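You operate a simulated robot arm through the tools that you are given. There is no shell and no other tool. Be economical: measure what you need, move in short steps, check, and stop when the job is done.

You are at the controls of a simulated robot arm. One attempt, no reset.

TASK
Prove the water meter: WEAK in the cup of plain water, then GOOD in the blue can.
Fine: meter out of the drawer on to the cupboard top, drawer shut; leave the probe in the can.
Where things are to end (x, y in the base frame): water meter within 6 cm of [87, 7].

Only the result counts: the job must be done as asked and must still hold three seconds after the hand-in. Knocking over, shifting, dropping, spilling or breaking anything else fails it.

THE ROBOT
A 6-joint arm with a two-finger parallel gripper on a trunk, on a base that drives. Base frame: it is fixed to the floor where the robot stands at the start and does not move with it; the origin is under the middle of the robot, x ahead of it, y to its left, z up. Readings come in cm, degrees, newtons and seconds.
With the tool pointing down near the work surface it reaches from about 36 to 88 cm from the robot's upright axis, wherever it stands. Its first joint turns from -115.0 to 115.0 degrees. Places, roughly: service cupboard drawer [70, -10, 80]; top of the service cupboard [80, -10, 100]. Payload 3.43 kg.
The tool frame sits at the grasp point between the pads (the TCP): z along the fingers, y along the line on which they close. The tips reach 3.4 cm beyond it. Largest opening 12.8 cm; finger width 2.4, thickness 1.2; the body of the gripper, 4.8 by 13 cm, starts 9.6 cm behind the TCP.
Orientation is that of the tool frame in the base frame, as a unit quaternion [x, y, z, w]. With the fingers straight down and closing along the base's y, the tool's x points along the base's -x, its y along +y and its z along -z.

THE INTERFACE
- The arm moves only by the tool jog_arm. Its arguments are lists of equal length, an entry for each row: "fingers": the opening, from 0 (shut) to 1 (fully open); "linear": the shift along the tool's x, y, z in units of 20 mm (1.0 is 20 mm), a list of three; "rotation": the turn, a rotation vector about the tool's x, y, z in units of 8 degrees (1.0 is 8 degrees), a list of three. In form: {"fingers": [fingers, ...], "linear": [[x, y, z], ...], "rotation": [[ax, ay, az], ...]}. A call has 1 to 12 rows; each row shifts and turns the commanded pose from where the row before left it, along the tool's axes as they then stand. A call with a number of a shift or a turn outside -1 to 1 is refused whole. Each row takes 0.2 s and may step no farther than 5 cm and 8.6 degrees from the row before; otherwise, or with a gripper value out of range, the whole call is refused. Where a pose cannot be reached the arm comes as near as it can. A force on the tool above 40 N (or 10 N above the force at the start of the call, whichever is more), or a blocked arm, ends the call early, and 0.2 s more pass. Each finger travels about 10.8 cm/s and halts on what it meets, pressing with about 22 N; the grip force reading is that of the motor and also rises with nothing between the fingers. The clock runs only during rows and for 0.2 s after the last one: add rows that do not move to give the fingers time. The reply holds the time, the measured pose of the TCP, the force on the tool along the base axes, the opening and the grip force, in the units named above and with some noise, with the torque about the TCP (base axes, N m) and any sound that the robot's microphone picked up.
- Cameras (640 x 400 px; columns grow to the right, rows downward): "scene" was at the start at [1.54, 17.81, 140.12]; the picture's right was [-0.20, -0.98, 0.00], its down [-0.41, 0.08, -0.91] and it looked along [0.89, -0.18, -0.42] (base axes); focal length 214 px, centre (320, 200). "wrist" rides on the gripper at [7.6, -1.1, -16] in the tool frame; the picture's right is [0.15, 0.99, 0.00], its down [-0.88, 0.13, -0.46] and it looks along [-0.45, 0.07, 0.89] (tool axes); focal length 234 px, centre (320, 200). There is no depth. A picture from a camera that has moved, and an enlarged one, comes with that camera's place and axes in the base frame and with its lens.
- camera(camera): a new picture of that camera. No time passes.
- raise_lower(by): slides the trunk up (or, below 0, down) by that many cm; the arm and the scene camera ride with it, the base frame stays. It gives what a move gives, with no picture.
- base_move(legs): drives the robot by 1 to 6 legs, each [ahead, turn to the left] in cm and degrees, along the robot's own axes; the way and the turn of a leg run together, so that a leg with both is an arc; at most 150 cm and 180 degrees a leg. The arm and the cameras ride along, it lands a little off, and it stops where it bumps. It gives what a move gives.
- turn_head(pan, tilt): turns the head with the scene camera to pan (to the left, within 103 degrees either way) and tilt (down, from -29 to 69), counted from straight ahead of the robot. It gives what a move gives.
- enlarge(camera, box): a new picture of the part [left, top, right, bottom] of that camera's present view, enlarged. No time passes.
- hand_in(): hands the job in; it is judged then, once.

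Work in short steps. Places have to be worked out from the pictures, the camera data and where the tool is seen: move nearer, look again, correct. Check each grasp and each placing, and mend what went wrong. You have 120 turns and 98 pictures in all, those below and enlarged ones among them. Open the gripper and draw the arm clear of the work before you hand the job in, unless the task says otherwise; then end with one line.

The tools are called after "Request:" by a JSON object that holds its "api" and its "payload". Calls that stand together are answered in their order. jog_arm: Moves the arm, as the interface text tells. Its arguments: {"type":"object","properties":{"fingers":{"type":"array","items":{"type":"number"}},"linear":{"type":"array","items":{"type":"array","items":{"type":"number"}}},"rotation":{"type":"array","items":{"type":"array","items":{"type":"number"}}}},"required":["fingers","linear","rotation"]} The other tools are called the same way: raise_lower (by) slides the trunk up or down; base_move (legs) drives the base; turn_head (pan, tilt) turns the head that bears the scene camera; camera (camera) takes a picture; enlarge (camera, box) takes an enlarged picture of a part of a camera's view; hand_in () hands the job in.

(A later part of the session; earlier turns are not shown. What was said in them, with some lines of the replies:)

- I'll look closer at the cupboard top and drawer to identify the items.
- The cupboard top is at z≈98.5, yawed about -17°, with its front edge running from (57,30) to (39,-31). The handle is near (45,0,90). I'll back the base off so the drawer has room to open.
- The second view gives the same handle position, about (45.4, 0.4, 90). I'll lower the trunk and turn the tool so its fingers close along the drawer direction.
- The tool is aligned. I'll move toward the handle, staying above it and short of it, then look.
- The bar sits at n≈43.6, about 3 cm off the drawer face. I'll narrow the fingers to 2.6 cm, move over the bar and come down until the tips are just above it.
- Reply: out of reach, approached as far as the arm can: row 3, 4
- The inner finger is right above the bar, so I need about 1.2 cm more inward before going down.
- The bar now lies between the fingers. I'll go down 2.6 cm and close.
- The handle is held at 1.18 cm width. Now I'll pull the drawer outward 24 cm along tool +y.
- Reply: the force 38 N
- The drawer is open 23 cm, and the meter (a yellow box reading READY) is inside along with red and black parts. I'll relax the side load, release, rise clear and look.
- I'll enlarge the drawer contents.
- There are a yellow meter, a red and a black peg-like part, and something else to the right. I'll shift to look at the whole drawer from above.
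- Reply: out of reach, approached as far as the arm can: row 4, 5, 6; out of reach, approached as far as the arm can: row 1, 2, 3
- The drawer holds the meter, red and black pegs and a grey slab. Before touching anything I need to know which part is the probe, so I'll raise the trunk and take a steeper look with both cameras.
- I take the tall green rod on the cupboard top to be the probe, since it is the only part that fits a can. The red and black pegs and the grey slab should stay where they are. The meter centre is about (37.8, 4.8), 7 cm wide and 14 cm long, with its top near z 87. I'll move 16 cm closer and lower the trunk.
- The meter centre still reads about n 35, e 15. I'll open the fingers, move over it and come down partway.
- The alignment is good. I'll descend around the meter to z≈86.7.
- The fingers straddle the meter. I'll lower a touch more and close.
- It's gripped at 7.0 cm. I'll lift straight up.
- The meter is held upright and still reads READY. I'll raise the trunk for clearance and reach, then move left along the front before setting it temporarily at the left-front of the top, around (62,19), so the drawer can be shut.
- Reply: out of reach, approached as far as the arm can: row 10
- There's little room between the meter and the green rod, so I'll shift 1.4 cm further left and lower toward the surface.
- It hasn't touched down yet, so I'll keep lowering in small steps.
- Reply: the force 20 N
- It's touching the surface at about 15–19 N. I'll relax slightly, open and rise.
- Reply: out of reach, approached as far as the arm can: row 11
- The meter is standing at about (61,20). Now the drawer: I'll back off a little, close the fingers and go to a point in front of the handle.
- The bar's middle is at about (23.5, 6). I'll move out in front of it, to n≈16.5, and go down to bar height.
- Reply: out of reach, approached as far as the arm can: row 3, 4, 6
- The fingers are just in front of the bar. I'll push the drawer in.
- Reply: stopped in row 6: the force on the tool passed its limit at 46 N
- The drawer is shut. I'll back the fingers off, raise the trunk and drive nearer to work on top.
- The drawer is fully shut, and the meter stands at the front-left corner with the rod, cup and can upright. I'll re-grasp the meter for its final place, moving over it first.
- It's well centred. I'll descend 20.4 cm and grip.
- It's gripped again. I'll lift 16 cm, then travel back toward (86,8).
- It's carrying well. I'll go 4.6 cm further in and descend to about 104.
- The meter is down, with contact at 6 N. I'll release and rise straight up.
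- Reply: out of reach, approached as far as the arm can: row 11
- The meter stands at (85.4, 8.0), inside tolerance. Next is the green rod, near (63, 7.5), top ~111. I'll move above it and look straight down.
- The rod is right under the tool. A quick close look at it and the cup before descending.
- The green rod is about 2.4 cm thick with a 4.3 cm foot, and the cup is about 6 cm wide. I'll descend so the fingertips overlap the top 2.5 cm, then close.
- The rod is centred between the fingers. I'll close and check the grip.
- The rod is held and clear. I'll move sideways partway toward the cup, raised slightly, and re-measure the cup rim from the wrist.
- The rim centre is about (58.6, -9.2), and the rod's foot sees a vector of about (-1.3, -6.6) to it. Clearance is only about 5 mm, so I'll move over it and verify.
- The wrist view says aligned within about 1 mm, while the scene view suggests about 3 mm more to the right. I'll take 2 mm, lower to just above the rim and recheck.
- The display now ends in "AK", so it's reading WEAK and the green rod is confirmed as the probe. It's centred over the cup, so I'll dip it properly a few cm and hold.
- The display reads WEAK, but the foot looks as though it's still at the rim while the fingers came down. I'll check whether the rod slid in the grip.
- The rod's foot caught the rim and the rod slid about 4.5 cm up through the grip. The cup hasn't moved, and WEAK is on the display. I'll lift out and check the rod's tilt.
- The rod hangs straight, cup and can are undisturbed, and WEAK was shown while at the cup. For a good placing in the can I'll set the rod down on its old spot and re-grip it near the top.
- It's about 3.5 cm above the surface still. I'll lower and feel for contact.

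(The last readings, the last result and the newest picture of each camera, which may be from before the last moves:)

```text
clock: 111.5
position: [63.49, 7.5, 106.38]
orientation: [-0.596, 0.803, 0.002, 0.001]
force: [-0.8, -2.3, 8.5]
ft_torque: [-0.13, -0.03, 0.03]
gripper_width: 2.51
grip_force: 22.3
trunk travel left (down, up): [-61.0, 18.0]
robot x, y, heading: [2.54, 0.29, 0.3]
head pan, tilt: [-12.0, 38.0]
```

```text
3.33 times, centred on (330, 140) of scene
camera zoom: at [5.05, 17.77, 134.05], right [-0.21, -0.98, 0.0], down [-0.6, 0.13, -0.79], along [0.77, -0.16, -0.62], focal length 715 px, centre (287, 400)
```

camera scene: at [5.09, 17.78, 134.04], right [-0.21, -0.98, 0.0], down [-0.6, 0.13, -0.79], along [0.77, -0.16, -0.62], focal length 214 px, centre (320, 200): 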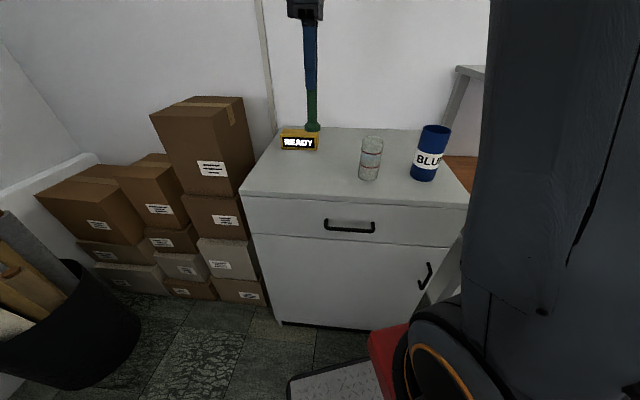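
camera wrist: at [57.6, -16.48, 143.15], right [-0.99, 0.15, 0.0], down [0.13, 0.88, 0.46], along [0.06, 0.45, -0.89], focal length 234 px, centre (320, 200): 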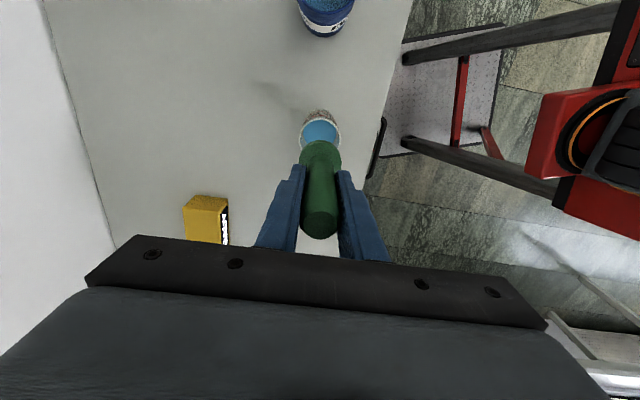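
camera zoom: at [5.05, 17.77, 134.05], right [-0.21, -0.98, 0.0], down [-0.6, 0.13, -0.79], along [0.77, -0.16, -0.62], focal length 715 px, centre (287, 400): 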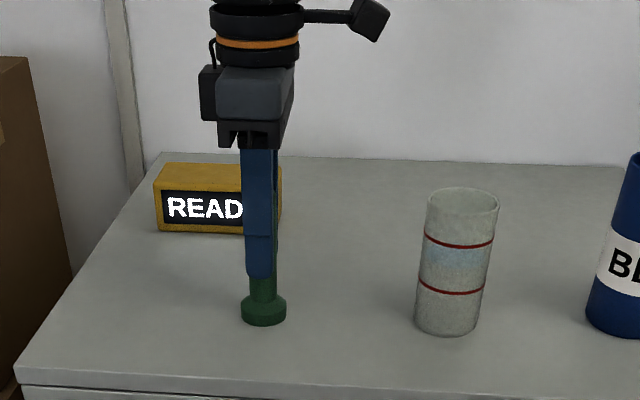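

It's standing on the surface. I'll open slightly, rise 5.6 cm and re-grip near the top.

Request:
{"api": "jog_arm", "payload": {"fingers": [0.35, 0.35, 0.35, 0.35, 0.35, 0.35, 0.35], "linear": [[0, 0, 0], [0, 0, 0], [0, 0, -0.6], [0, 0, -0.8], [0, 0, -0.8], [0, 0, -0.6], [0, 0, 0]], "rotation": [[0, 0, 0], [0, 0, 0], [0, 0, 0], [0, 0, 0], [0, 0, 0], [0, 0, 0], [0, 0, 0]]}}

Request:
{"api": "camera", "payload": {"camera": "wrist"}}

Request:
{"api": "enlarge", "payload": {"camera": "scene", "box": [250, 80, 410, 200]}}

```text
clock: 113.1
position: [63.76, 7.5, 111.88]
orientation: [-0.594, 0.804, 0.001, -0.001]
force: [0.6, -1.0, 0.3]
ft_torque: [0.01, -0.03, -0.01]
gripper_width: 4.47
grip_force: 0.0
trunk travel left (down, up): [-61.0, 18.0]
robot x, y, heading: [2.98, -0.07, 0.1]
head pan, tilt: [-12.0, 38.0]
```

```text
32 pictures are left
camera wrist: at [62.55, -0.08, 128.0], right [-0.99, 0.15, 0.0], down [0.13, 0.88, 0.46], along [0.06, 0.45, -0.89], focal length 234 px, centre (320, 200)
```

wrist: 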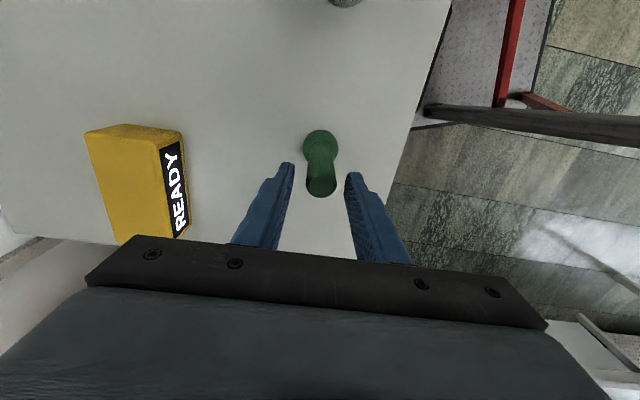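

```text
3.33 times, centred on (330, 140) of scene
camera zoom: at [5.08, 17.78, 134.04], right [-0.21, -0.98, 0.0], down [-0.6, 0.13, -0.79], along [0.77, -0.16, -0.62], focal length 715 px, centre (287, 400)
```

zoom: 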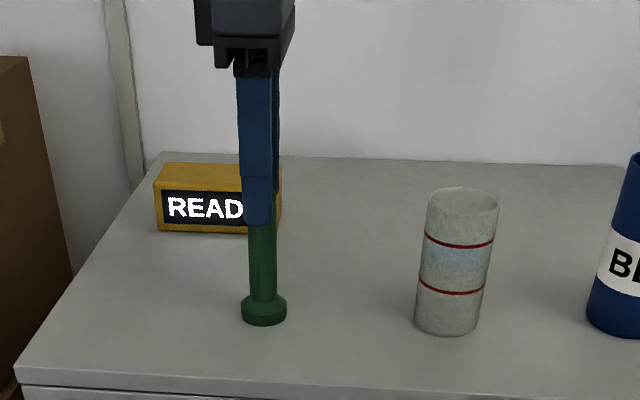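

It's ready at the top. I'll close, lift, and carry it toward the can, high above the cup.

Request:
{"api": "jog_arm", "payload": {"fingers": [0.1, 0.1, 0.1, 0.1, 0.1, 0.1, 0.1, 0.1, 0.1, 0.1, 0.1, 0.1], "linear": [[0, 0, 0], [0, 0, 0], [0, 0, 0], [0, 0, -0.4], [0, 0, -1], [0, 0, -1], [0, 0, -1], [0, 0, -1], [0, 0, -1], [0, 0, -1], [0, 0, -1], [0, 0, -1]], "rotation": [[0, 0, 0], [0, 0, 0], [0, 0, 0], [0, 0, 0], [0, 0, 0], [0, 0, 0], [0, 0, 0], [0, 0, 0], [0, 0, 0], [0, 0, 0], [0, 0, 0], [0, 0, 0]]}}

Request:
{"api": "jog_arm", "payload": {"fingers": [0.1, 0.1, 0.1, 0.1, 0.1, 0.1, 0.1, 0.1, 0.1, 0.1, 0.1, 0.1], "linear": [[1, 0, 0], [1, 0, 0], [1, 0, 0], [1, 0, 0], [1, 0, 0], [1, 0, 0], [1, 0, 0], [1, 0, 0], [1, 0, 0], [1, 0, 0], [1, 0, 0], [1, 0, 0]], "rotation": [[0, 0, 0], [0, 0, 0], [0, 0, 0], [0, 0, 0], [0, 0, 0], [0, 0, 0], [0, 0, 0], [0, 0, 0], [0, 0, 0], [0, 0, 0], [0, 0, 0], [0, 0, 0]]}}

Request:
{"api": "enlarge", "payload": {"camera": "wrist", "box": [220, 0, 420, 200]}}

```text
clock: 115.7
position: [63.74, 7.63, 128.6]
orientation: [-0.595, 0.804, 0.001, 0.0]
force: [1.3, 0.5, -0.6]
ft_torque: [0.02, 0.01, -0.01]
gripper_width: 2.48
grip_force: 22.4
trunk travel left (down, up): [-61.0, 18.0]
robot x, y, heading: [2.93, 0.23, 0.0]
head pan, tilt: [-12.0, 38.0]
```

```text
clock: 118.3
position: [56.74, -15.39, 128.68]
orientation: [-0.596, 0.803, 0.002, -0.001]
force: [0.5, 0.3, 0.0]
ft_torque: [-0.05, -0.01, 0.0]
gripper_width: 2.49
grip_force: 22.1
trunk travel left (down, up): [-61.0, 18.0]
robot x, y, heading: [2.65, -0.18, 0.4]
head pan, tilt: [-12.0, 38.0]
```

```text
2.00 times, centred on (320, 100) of wrist
camera zoom: at [55.55, -23.02, 144.77], right [-0.99, 0.15, 0.0], down [0.13, 0.88, 0.46], along [0.06, 0.45, -0.89], focal length 468 px, centre (320, 400)
```

zoom: 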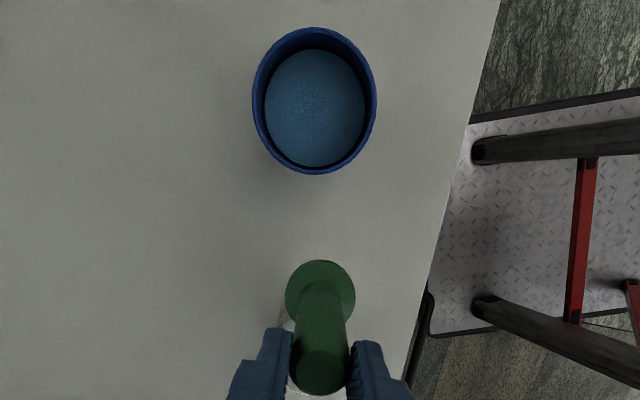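

The can's rim centre is near (55.3, -26.1), inner diameter about 6.3 cm. I'll move over it with a small correction to the right, learned at the cup.

Request:
{"api": "jog_arm", "payload": {"fingers": [0.1, 0.1, 0.1, 0.1, 0.1, 0.1, 0.1], "linear": [[1, -0.3, 0], [1, -0.3, 0], [1, -0.33, 0], [1, 0, 0], [1, 0, 0], [0.2, 0, 0], [0, 0, 0]], "rotation": [[0, 0, 0], [0, 0, 0], [0, 0, 0], [0, 0, 0], [0, 0, 0], [0, 0, 0], [0, 0, 0]]}}

Request:
{"api": "enlarge", "payload": {"camera": "wrist", "box": [220, 50, 420, 200]}}

Request:
{"api": "enlarge", "payload": {"camera": "scene", "box": [270, 60, 470, 200]}}

```text
clock: 119.9
position: [55.54, -25.99, 128.49]
orientation: [-0.596, 0.803, 0.002, 0.0]
force: [-0.7, 0.2, -0.7]
ft_torque: [-0.01, 0.01, 0.01]
gripper_width: 2.51
grip_force: 22.0
trunk travel left (down, up): [-61.0, 18.0]
robot x, y, heading: [3.19, -0.34, -0.3]
head pan, tilt: [-12.0, 38.0]
```

```text
2.67 times, centred on (320, 125) of wrist
camera zoom: at [54.35, -33.55, 144.79], right [-0.99, 0.15, 0.0], down [0.13, 0.88, 0.46], along [0.06, 0.45, -0.89], focal length 624 px, centre (320, 400)
```

zoom: 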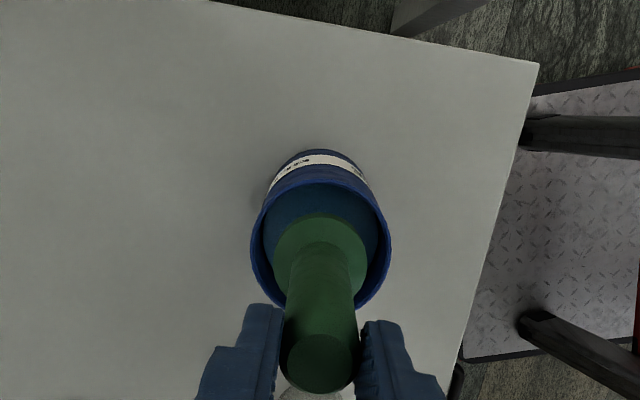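

```text
2.86 times, centred on (370, 130) of scene
camera zoom: at [5.08, 17.77, 134.04], right [-0.21, -0.98, 0.0], down [-0.6, 0.13, -0.79], along [0.77, -0.16, -0.62], focal length 613 px, centre (177, 400)
```

zoom: 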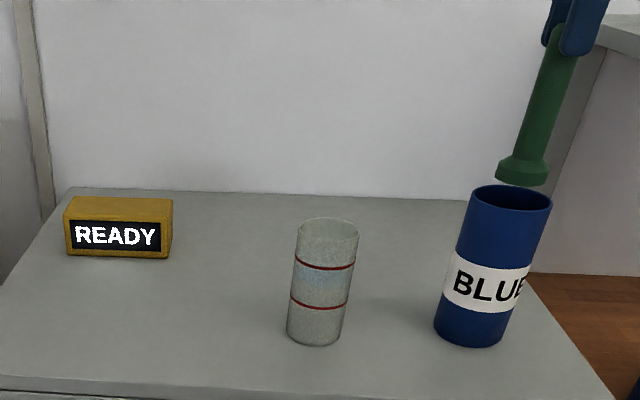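

Both views agree the foot is 3–4 mm too far right, so I'll take that back and start to lower into the can.

Request:
{"api": "jog_arm", "payload": {"fingers": [0.1, 0.1, 0.1, 0.1, 0.1, 0.1, 0.1, 0.1], "linear": [[-0.17, 0, 0], [0, 0, 0.5], [0, 0, 0.5], [0, 0, 0.4], [0, 0, 0.4], [0, 0, 0.4], [0, 0, 0.3], [0, 0, 0]], "rotation": [[0, 0, 0], [0, 0, 0], [0, 0, 0], [0, 0, 0], [0, 0, 0], [0, 0, 0], [0, 0, 0], [0, 0, 0]]}}

Request:
{"api": "enlarge", "payload": {"camera": "wrist", "box": [240, 80, 400, 200]}}

Request:
{"api": "enlarge", "payload": {"camera": "scene", "box": [270, 60, 470, 200]}}

```text
clock: 121.5
position: [55.56, -25.65, 124.38]
orientation: [-0.596, 0.803, -0.003, 0.001]
force: [-2.0, 1.3, 11.2]
ft_torque: [0.18, 0.33, 0.02]
gripper_width: 2.52
grip_force: 21.4
trunk travel left (down, up): [-61.0, 18.0]
robot x, y, heading: [2.71, 0.15, 0.2]
head pan, tilt: [-12.0, 38.0]
stopped in row 7: the force on the tool passed its limit at 45 N (the readings are from after the stop); the commanded pose is now the measured one
```

```text
3.33 times, centred on (320, 140) of wrist
camera zoom: at [54.28, -33.11, 140.56], right [-0.99, 0.15, 0.0], down [0.13, 0.88, 0.45], along [0.07, 0.45, -0.89], focal length 781 px, centre (320, 400)
```

zoom: 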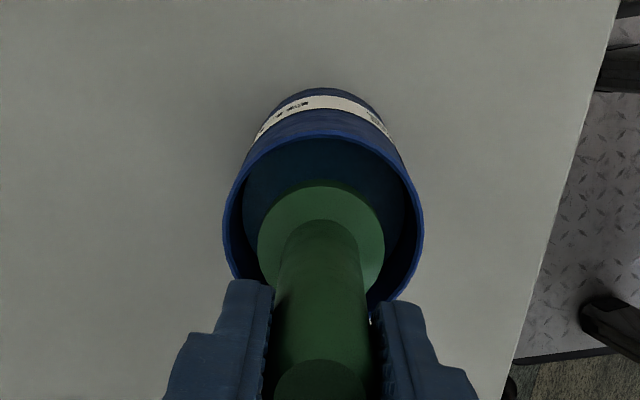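

```text
2.86 times, centred on (370, 130) of scene
camera zoom: at [5.03, 17.81, 134.03], right [-0.21, -0.98, 0.0], down [-0.6, 0.13, -0.79], along [0.77, -0.16, -0.62], focal length 613 px, centre (177, 400)
```

zoom: 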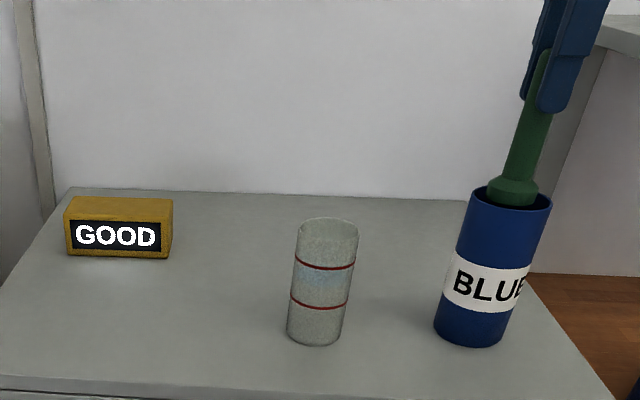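

GOOD is showing, but the foot pressed the left part of the rim; at equal depth it's about 7 mm off. I'll raise 1.5 cm, shift 8 mm right and look again.

Request:
{"api": "jog_arm", "payload": {"fingers": [0.1, 0.1, 0.1, 0.1, 0.1], "linear": [[0, 0, -0.4], [0, 0, -0.4], [0.4, 0, 0], [0, 0, 0], [0, 0, 0]], "rotation": [[0, 0, 0], [0, 0, 0], [0, 0, 0], [0, 0, 0], [0, 0, 0]]}}

Request:
{"api": "enlarge", "payload": {"camera": "wrist", "box": [240, 80, 400, 200]}}

Request:
{"api": "enlarge", "payload": {"camera": "scene", "box": [390, 70, 470, 190]}}

```text
clock: 122.7
position: [55.41, -26.35, 125.91]
orientation: [-0.595, 0.804, -0.001, 0.001]
force: [-0.3, 1.0, -1.4]
ft_torque: [0.01, -0.01, 0.01]
gripper_width: 2.52
grip_force: 21.7
trunk travel left (down, up): [-61.0, 18.0]
robot x, y, heading: [3.11, -0.18, 0.0]
head pan, tilt: [-12.0, 38.0]
```

```text
3.33 times, centred on (320, 140) of wrist
camera zoom: at [54.16, -33.9, 142.04], right [-0.99, 0.15, 0.0], down [0.13, 0.88, 0.45], along [0.07, 0.45, -0.89], focal length 781 px, centre (320, 400)
```

zoom: 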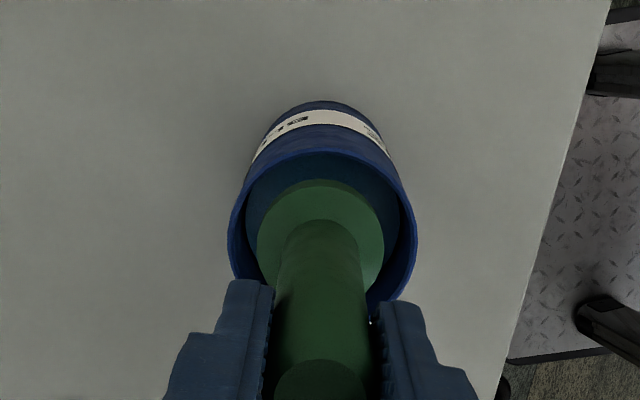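

```text
3.33 times, centred on (430, 130) of scene
camera zoom: at [5.09, 17.77, 134.04], right [-0.21, -0.98, 0.0], down [-0.6, 0.13, -0.79], along [0.77, -0.16, -0.62], focal length 715 px, centre (-47, 433)
```

zoom: 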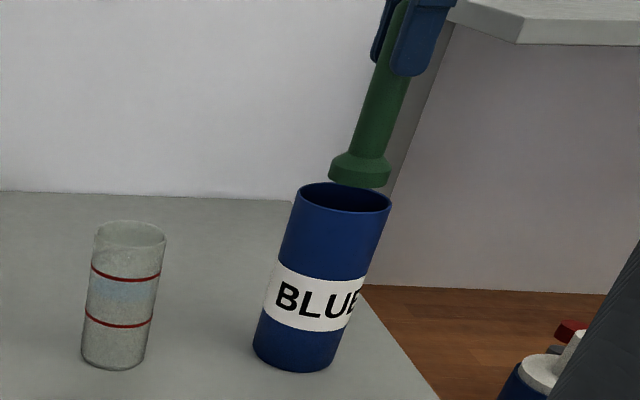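

The can top is at z≈112.7 and its liquid sits about 2 cm below the rim. The contact came with the foot inside the mouth at about that level, so the bearing surface appears to be the content itself. I'll re-centre by 4 mm and lower gently to a light contact.

Request:
{"api": "jog_arm", "payload": {"fingers": [0.1, 0.1, 0.1, 0.1, 0.1, 0.1, 0.1], "linear": [[-0.2, 0, 0], [0, 0, 0.3], [0, 0, 0.2], [0, 0, 0.1], [0, 0, 0.05], [0, 0, 0.05], [0, 0, 0]], "rotation": [[0, 0, 0], [0, 0, 0], [0, 0, 0], [0, 0, 0], [0, 0, 0], [0, 0, 0], [0, 0, 0]]}}

Request:
{"api": "enlarge", "payload": {"camera": "scene", "box": [390, 90, 470, 170]}}

Request:
{"api": "enlarge", "payload": {"camera": "wrist", "box": [270, 90, 370, 190]}}

```text
clock: 124.2
position: [55.52, -26.0, 124.52]
orientation: [-0.596, 0.803, -0.001, 0.001]
force: [0.1, 0.2, -0.4]
ft_torque: [0.0, -0.02, -0.01]
gripper_width: 2.51
grip_force: 21.5
trunk travel left (down, up): [-61.0, 18.0]
robot x, y, heading: [3.69, 0.07, -0.0]
head pan, tilt: [-12.0, 38.0]
```

```text
5.00 times, centred on (430, 130) of scene
camera zoom: at [5.08, 17.77, 134.04], right [-0.21, -0.98, 0.0], down [-0.6, 0.13, -0.79], along [0.77, -0.16, -0.62], focal length 1072 px, centre (-230, 550)
```

zoom: 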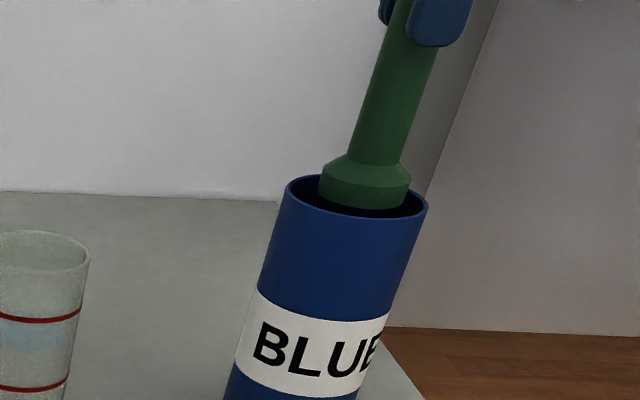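

```text
4.00 times, centred on (320, 140) of wrist
camera zoom: at [54.24, -33.56, 140.61], right [-0.99, 0.15, 0.0], down [0.13, 0.88, 0.45], along [0.07, 0.45, -0.89], focal length 937 px, centre (320, 440)
```

zoom: 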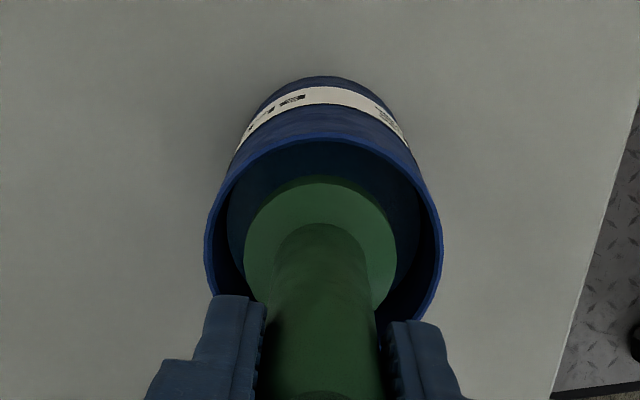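

The foot is centred in the can's mouth with no contact. I'll keep lowering gently.

Request:
{"api": "jog_arm", "payload": {"fingers": [0.1, 0.1, 0.1, 0.1, 0.1, 0.1, 0.1], "linear": [[-0.1, 0, 0.1], [0, 0, 0.1], [0, 0, 0.1], [0, 0, 0.1], [0, 0, 0.1], [0, 0, 0.1], [0, 0, 0]], "rotation": [[0, 0, 0], [0, 0, 0], [0, 0, 0], [0, 0, 0], [0, 0, 0], [0, 0, 0], [0, 0, 0]]}}

```text
clock: 125.8
position: [55.55, -25.75, 123.39]
orientation: [-0.595, 0.803, -0.001, 0.001]
force: [0.3, -0.4, 19.2]
ft_torque: [0.02, 0.11, 0.02]
gripper_width: 2.52
grip_force: 22.2
trunk travel left (down, up): [-61.0, 18.0]
robot x, y, heading: [2.83, 0.19, 0.0]
head pan, tilt: [-12.0, 38.0]
```

There's contact at 19 N with little torque. I'll look at how the foot sits.

Request:
{"api": "enlarge", "payload": {"camera": "scene", "box": [390, 90, 470, 170]}}

Request:
{"api": "enlarge", "payload": {"camera": "wrist", "box": [270, 90, 370, 190]}}

```text
5.00 times, centred on (430, 130) of scene
camera zoom: at [5.03, 17.8, 134.04], right [-0.21, -0.98, 0.0], down [-0.6, 0.13, -0.79], along [0.77, -0.16, -0.62], focal length 1072 px, centre (-230, 550)
```

zoom: 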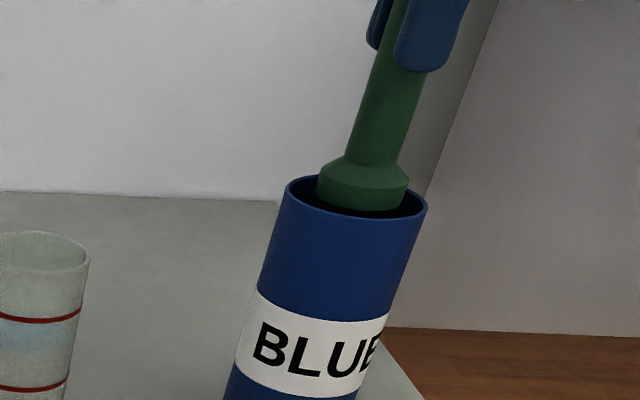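

```text
4.00 times, centred on (320, 140) of wrist
camera zoom: at [54.24, -33.32, 139.49], right [-0.99, 0.15, 0.0], down [0.13, 0.88, 0.45], along [0.07, 0.45, -0.89], focal length 937 px, centre (320, 440)
```

zoom: 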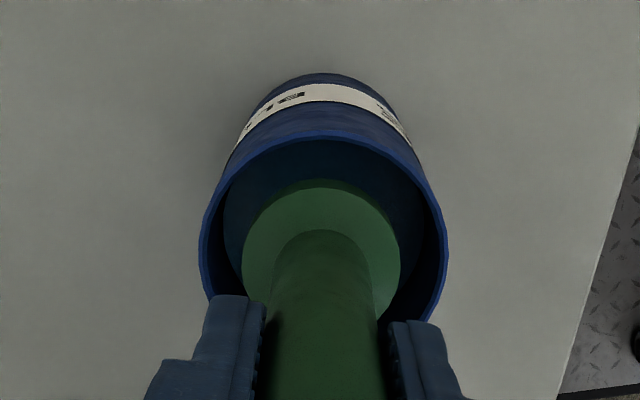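

The foot is well centred but rests on something right at rim height, just as at the cup, so its wide end may not fit the opening. I'll check the display and whole view now.

Request:
{"api": "enlarge", "payload": {"camera": "scene", "box": [270, 60, 470, 200]}}

```text
2.86 times, centred on (370, 130) of scene
camera zoom: at [5.03, 17.8, 134.04], right [-0.21, -0.98, 0.0], down [-0.6, 0.13, -0.79], along [0.77, -0.16, -0.62], focal length 613 px, centre (177, 400)
```

zoom: 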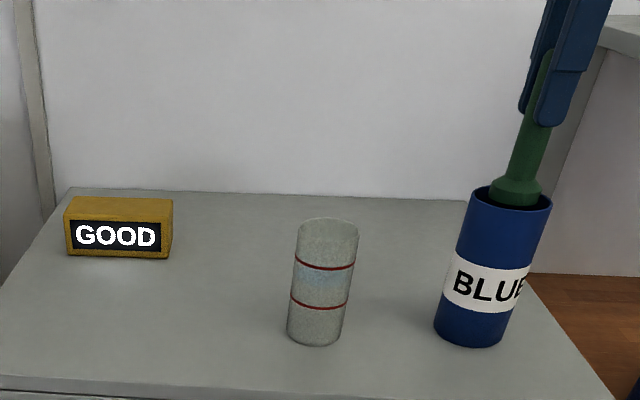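

It shows GOOD. With the rod vertical and centred, I'll relax the push and release it with a small opening, to see whether it settles into the can.

Request:
{"api": "jog_arm", "payload": {"fingers": [0.1, 0.1, 0.26, 0.3, 0.3, 0.3], "linear": [[0, 0, -0.1], [0, 0, 0], [0, 0, 0], [0, 0, 0], [0, 0, 0], [0, 0, 0]], "rotation": [[0, 0, 0], [0, 0, 0], [0, 0, 0], [0, 0, 0], [0, 0, 0], [0, 0, 0]]}}

Request:
{"api": "enlarge", "payload": {"camera": "scene", "box": [270, 60, 470, 200]}}

```text
clock: 127.2
position: [55.53, -25.8, 123.57]
orientation: [-0.596, 0.803, -0.001, 0.001]
force: [-0.1, -0.1, -0.3]
ft_torque: [0.03, -0.01, 0.02]
gripper_width: 3.84
grip_force: 0.1
trunk travel left (down, up): [-61.0, 18.0]
robot x, y, heading: [2.99, 0.2, 0.1]
head pan, tilt: [-12.0, 38.0]
```

```text
2.86 times, centred on (370, 130) of scene
camera zoom: at [5.08, 17.77, 134.04], right [-0.21, -0.98, 0.0], down [-0.6, 0.13, -0.79], along [0.77, -0.16, -0.62], focal length 613 px, centre (177, 400)
```

zoom: 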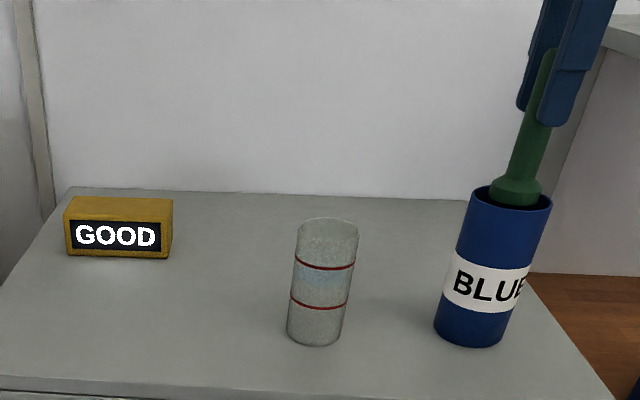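

The probe stands on its own in the mouth of the can and the display holds GOOD. I'll open wider, rise clear, and verify it stays.

Request:
{"api": "jog_arm", "payload": {"fingers": [0.45, 0.45, 0.45, 0.45, 0.45, 0.45, 0.45, 0.45, 0.45], "linear": [[0, 0, 0], [0, 0, 0], [0, 0, -0.5], [0, 0, -1], [0, 0, -1], [0, 0, -1], [0, 0, -1], [0, 0, -0.5], [0, 0, 0]], "rotation": [[0, 0, 0], [0, 0, 0], [0, 0, 0], [0, 0, 0], [0, 0, 0], [0, 0, 0], [0, 0, 0], [0, 0, 0], [0, 0, 0]]}}

Request:
{"api": "enlarge", "payload": {"camera": "scene", "box": [270, 60, 470, 200]}}

Request:
{"api": "camera", "payload": {"camera": "wrist"}}

```text
clock: 129.2
position: [55.32, -25.8, 133.53]
orientation: [-0.596, 0.803, -0.002, 0.001]
force: [0.6, -0.2, 0.0]
ft_torque: [0.0, 0.04, 0.02]
gripper_width: 5.76
grip_force: 0.1
trunk travel left (down, up): [-61.0, 18.0]
robot x, y, heading: [3.01, -0.03, 0.0]
head pan, tilt: [-12.0, 38.0]
```

```text
2.86 times, centred on (370, 130) of scene
camera zoom: at [5.08, 17.77, 134.04], right [-0.21, -0.98, 0.0], down [-0.6, 0.13, -0.79], along [0.77, -0.16, -0.62], focal length 613 px, centre (177, 400)
```

zoom: 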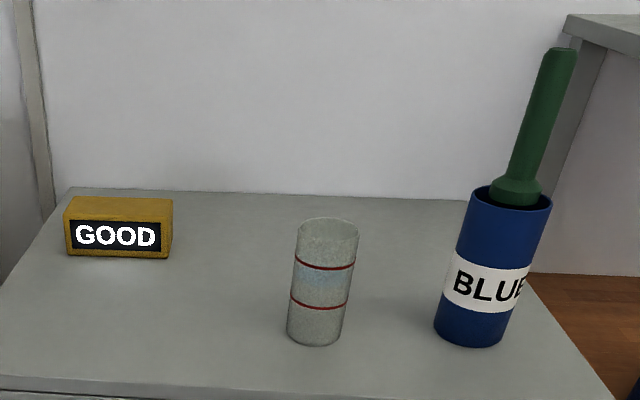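

```text
16 pictures are left
camera wrist: at [54.27, -33.33, 149.64], right [-0.99, 0.15, 0.0], down [0.13, 0.88, 0.46], along [0.07, 0.45, -0.89], focal length 234 px, centre (320, 200)
```

wrist: 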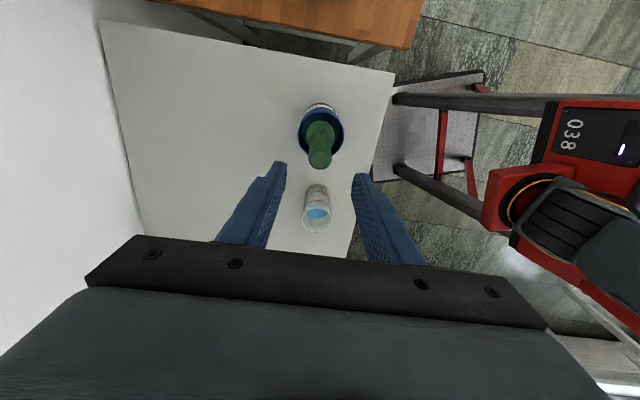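

The probe stands stably and GOOD holds. Before accepting, I want to know whether the vessel mouths are really blocked at rim height. I'll test this gently on the cup with closed fingers, approaching its centre from above.

Request:
{"api": "jog_arm", "payload": {"fingers": [0.2, 0, 0, 0, 0, 0, 0, 0, 0, 0], "linear": [[-1, 0, 0], [-1, 0, 0], [-1, 0.1, 0], [-1, 0.1, 0], [-1, 0.1, 0], [-1, 0.2, 0], [-1, 0.2, 0], [-1, 0.1, 0], [-0.4, 0, 0], [0, 0, 0]], "rotation": [[0, 0, 0], [0, 0, 0], [0, 0, 0], [0, 0, 0], [0, 0, 0], [0, 0, 0], [0, 0, 0], [0, 0, 0], [0, 0, 0], [0, 0, 0]]}}

Request:
{"api": "jog_arm", "payload": {"fingers": [0, 0, 0, 0, 0, 0, 0, 0, 0, 0], "linear": [[0, 0, 1], [0, 0, 1], [0, 0, 1], [0, 0, 1], [0, 0, 1], [0, 0, 1], [0, 0, 1], [0, 0, 1], [0, 0, 0.5], [0, 0, 0]], "rotation": [[0, 0, 0], [0, 0, 0], [0, 0, 0], [0, 0, 0], [0, 0, 0], [0, 0, 0], [0, 0, 0], [0, 0, 0], [0, 0, 0], [0, 0, 0]]}}

Request:
{"api": "enlarge", "payload": {"camera": "wrist", "box": [240, 100, 400, 220]}}

Request:
{"api": "enlarge", "payload": {"camera": "scene", "box": [270, 60, 470, 200]}}

```text
clock: 131.4
position: [58.97, -9.28, 133.36]
orientation: [-0.596, 0.803, -0.001, 0.001]
force: [-0.1, -0.3, -0.3]
ft_torque: [0.02, -0.01, 0.03]
gripper_width: 0.0
grip_force: 21.5
trunk travel left (down, up): [-61.0, 18.0]
robot x, y, heading: [3.08, 0.21, 0.3]
head pan, tilt: [-12.0, 38.0]
```

```text
clock: 133.7
position: [59.02, -9.25, 116.37]
orientation: [-0.595, 0.804, -0.002, 0.002]
force: [-0.9, -0.2, 0.5]
ft_torque: [-0.01, 0.0, -0.02]
gripper_width: 0.0
grip_force: 22.2
trunk travel left (down, up): [-61.0, 18.0]
robot x, y, heading: [3.25, 0.25, 0.1]
head pan, tilt: [-12.0, 38.0]
```

```text
3.33 times, centred on (320, 160) of wrist
camera zoom: at [57.74, -16.83, 132.6], right [-0.99, 0.15, 0.0], down [0.13, 0.88, 0.45], along [0.07, 0.45, -0.89], focal length 781 px, centre (320, 333)
```

zoom: 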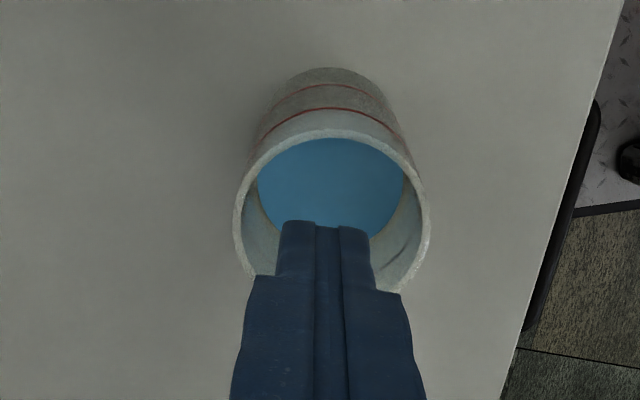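

```text
2.86 times, centred on (370, 130) of scene
camera zoom: at [5.08, 17.78, 134.04], right [-0.21, -0.98, 0.0], down [-0.6, 0.13, -0.79], along [0.77, -0.16, -0.62], focal length 613 px, centre (177, 400)
```

zoom: 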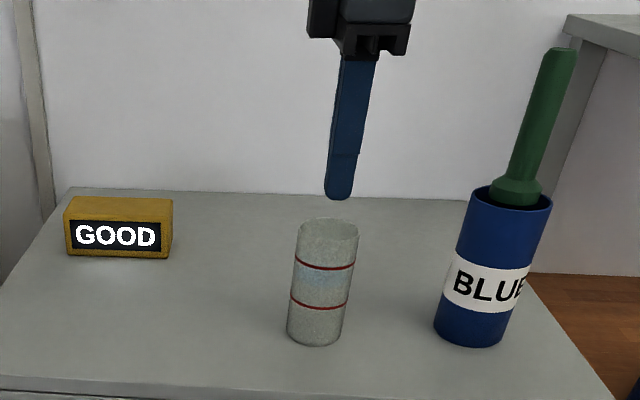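

The fingertips are 2–3 cm above the rim centre, and the visible liquid is well below. I'll lower gently past rim height.

Request:
{"api": "jog_arm", "payload": {"fingers": [0, 0, 0, 0, 0, 0, 0, 0, 0, 0, 0, 0], "linear": [[0, 0, 0.5], [0, 0, 0.3], [0, 0, 0.1], [0, 0, 0.1], [0, 0, 0.1], [0, 0, 0.1], [0, 0, 0.1], [0, 0, 0.1], [0, 0, 0.1], [0, 0, 0.1], [0, 0, 0.1], [0, 0, 0]], "rotation": [[0, 0, 0], [0, 0, 0], [0, 0, 0], [0, 0, 0], [0, 0, 0], [0, 0, 0], [0, 0, 0], [0, 0, 0], [0, 0, 0], [0, 0, 0], [0, 0, 0], [0, 0, 0]]}}

```text
clock: 136.2
position: [58.85, -9.27, 113.39]
orientation: [-0.595, 0.804, -0.002, 0.002]
force: [1.2, -4.0, 38.0]
ft_torque: [-0.17, -0.02, 0.04]
gripper_width: 0.0
grip_force: 21.5
trunk travel left (down, up): [-61.0, 18.0]
robot x, y, heading: [2.92, 0.01, 0.2]
head pan, tilt: [-12.0, 38.0]
```

The mouth is solid at rim height even for thin fingers, so the probe is as far into the can as this world allows. I'll withdraw upward and back, clear of everything.

Request:
{"api": "jog_arm", "payload": {"fingers": [0, 0, 0, 0, 0, 0, 0, 0.3, 0.3, 0.3, 0.3, 0.3], "linear": [[0, 0, -0.3], [0, 0, -0.7], [0, 0, -1], [0, 0, -1], [0, 0, -1], [0, 0, -1], [0, 0, -1], [0, 0, -1], [0, 0, -1], [0, 0, -0.5], [-1, 0, 0], [-1, 0, 0]], "rotation": [[0, 0, 0], [0, 0, 0], [0, 0, 0], [0, 0, 0], [0, 0, 0], [0, 0, 0], [0, 0, 0], [0, 0, 0], [0, 0, 0], [0, 0, 0], [0, 0, 0], [0, 0, 0]]}}

Request:
{"api": "jog_arm", "payload": {"fingers": [0.5, 0.5, 0.5, 0.5, 0.5, 0.5, 0.5, 0.5, 0.5, 0.5], "linear": [[-1, 1, 0], [-1, 1, 0], [0, 1, 0], [0, 1, 0], [0, 1, 0], [0, 1, 0], [0, 1, 0], [0, 1, 0], [0, 0, 0], [0, 0, 0]], "rotation": [[0, 0, 0], [0, 0, 0], [0, 0, 0], [0, 0, 0], [0, 0, 0], [0, 0, 0], [0, 0, 0], [0, 0, 0], [0, 0, 0], [0, 0, 0]]}}

Request:
{"api": "camera", "payload": {"camera": "scene"}}

Request:
{"api": "enlarge", "payload": {"camera": "scene", "box": [230, 60, 480, 260]}}

```text
clock: 138.8
position: [60.16, -5.58, 130.2]
orientation: [-0.596, 0.803, -0.002, 0.002]
force: [0.0, 0.1, 0.0]
ft_torque: [0.02, 0.01, 0.0]
gripper_width: 3.84
grip_force: 0.0
trunk travel left (down, up): [-61.0, 18.0]
robot x, y, heading: [2.99, -0.13, 0.2]
head pan, tilt: [-12.0, 38.0]
```

```text
clock: 141.1
position: [46.03, 3.12, 129.98]
orientation: [-0.595, 0.804, -0.002, 0.001]
force: [-0.7, 1.5, 0.0]
ft_torque: [0.02, 0.04, 0.01]
gripper_width: 6.41
grip_force: 0.1
trunk travel left (down, up): [-61.0, 18.0]
robot x, y, heading: [3.43, 0.13, 0.2]
head pan, tilt: [-12.0, 38.0]
```

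```text
13 pictures are left
camera scene: at [5.08, 17.78, 134.04], right [-0.21, -0.98, 0.0], down [-0.6, 0.13, -0.79], along [0.77, -0.16, -0.62], focal length 214 px, centre (320, 200)
```

scene: 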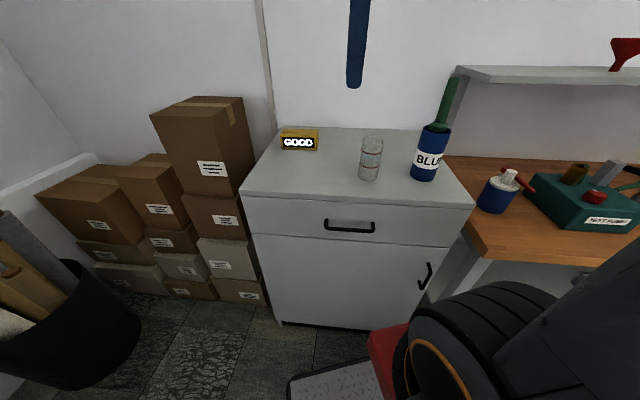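

```text
2.00 times, centred on (355, 160) of scene
camera zoom: at [5.08, 17.78, 134.04], right [-0.21, -0.98, 0.0], down [-0.6, 0.13, -0.79], along [0.77, -0.16, -0.62], focal length 429 px, centre (250, 280)
```

zoom: 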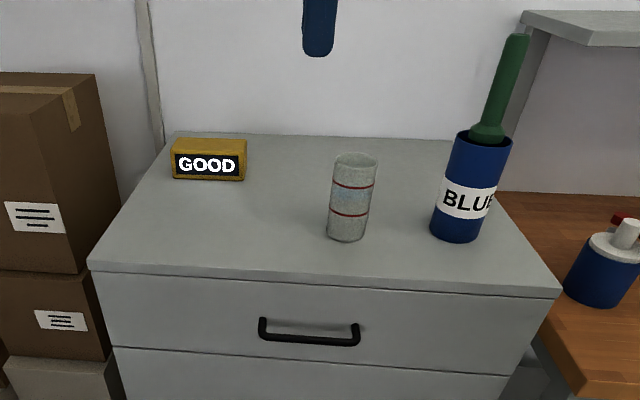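

The drawer is shut, the meter stands at about (85.4, 8.0) showing GOOD, the probe stands in the can's mouth, and the cup and can are unmoved. The arm is clear and the gripper open, so I'm handing in.

Request:
{"api": "hand_in", "payload": {}}

```text
The job is handed in.
```

I've handed the job in: the meter read WEAK at the cup and then GOOD at the blue can, but at both the probe went no deeper than the rim. Both mouths stopped it at rim height (closed fingers met the same stop at the cup), so it was never dipped lower and now stands upright in the can's mouth. The meter, at about (85.4, 8.0), was still showing GOOD, the drawer is shut, and the cup and can look unmoved.
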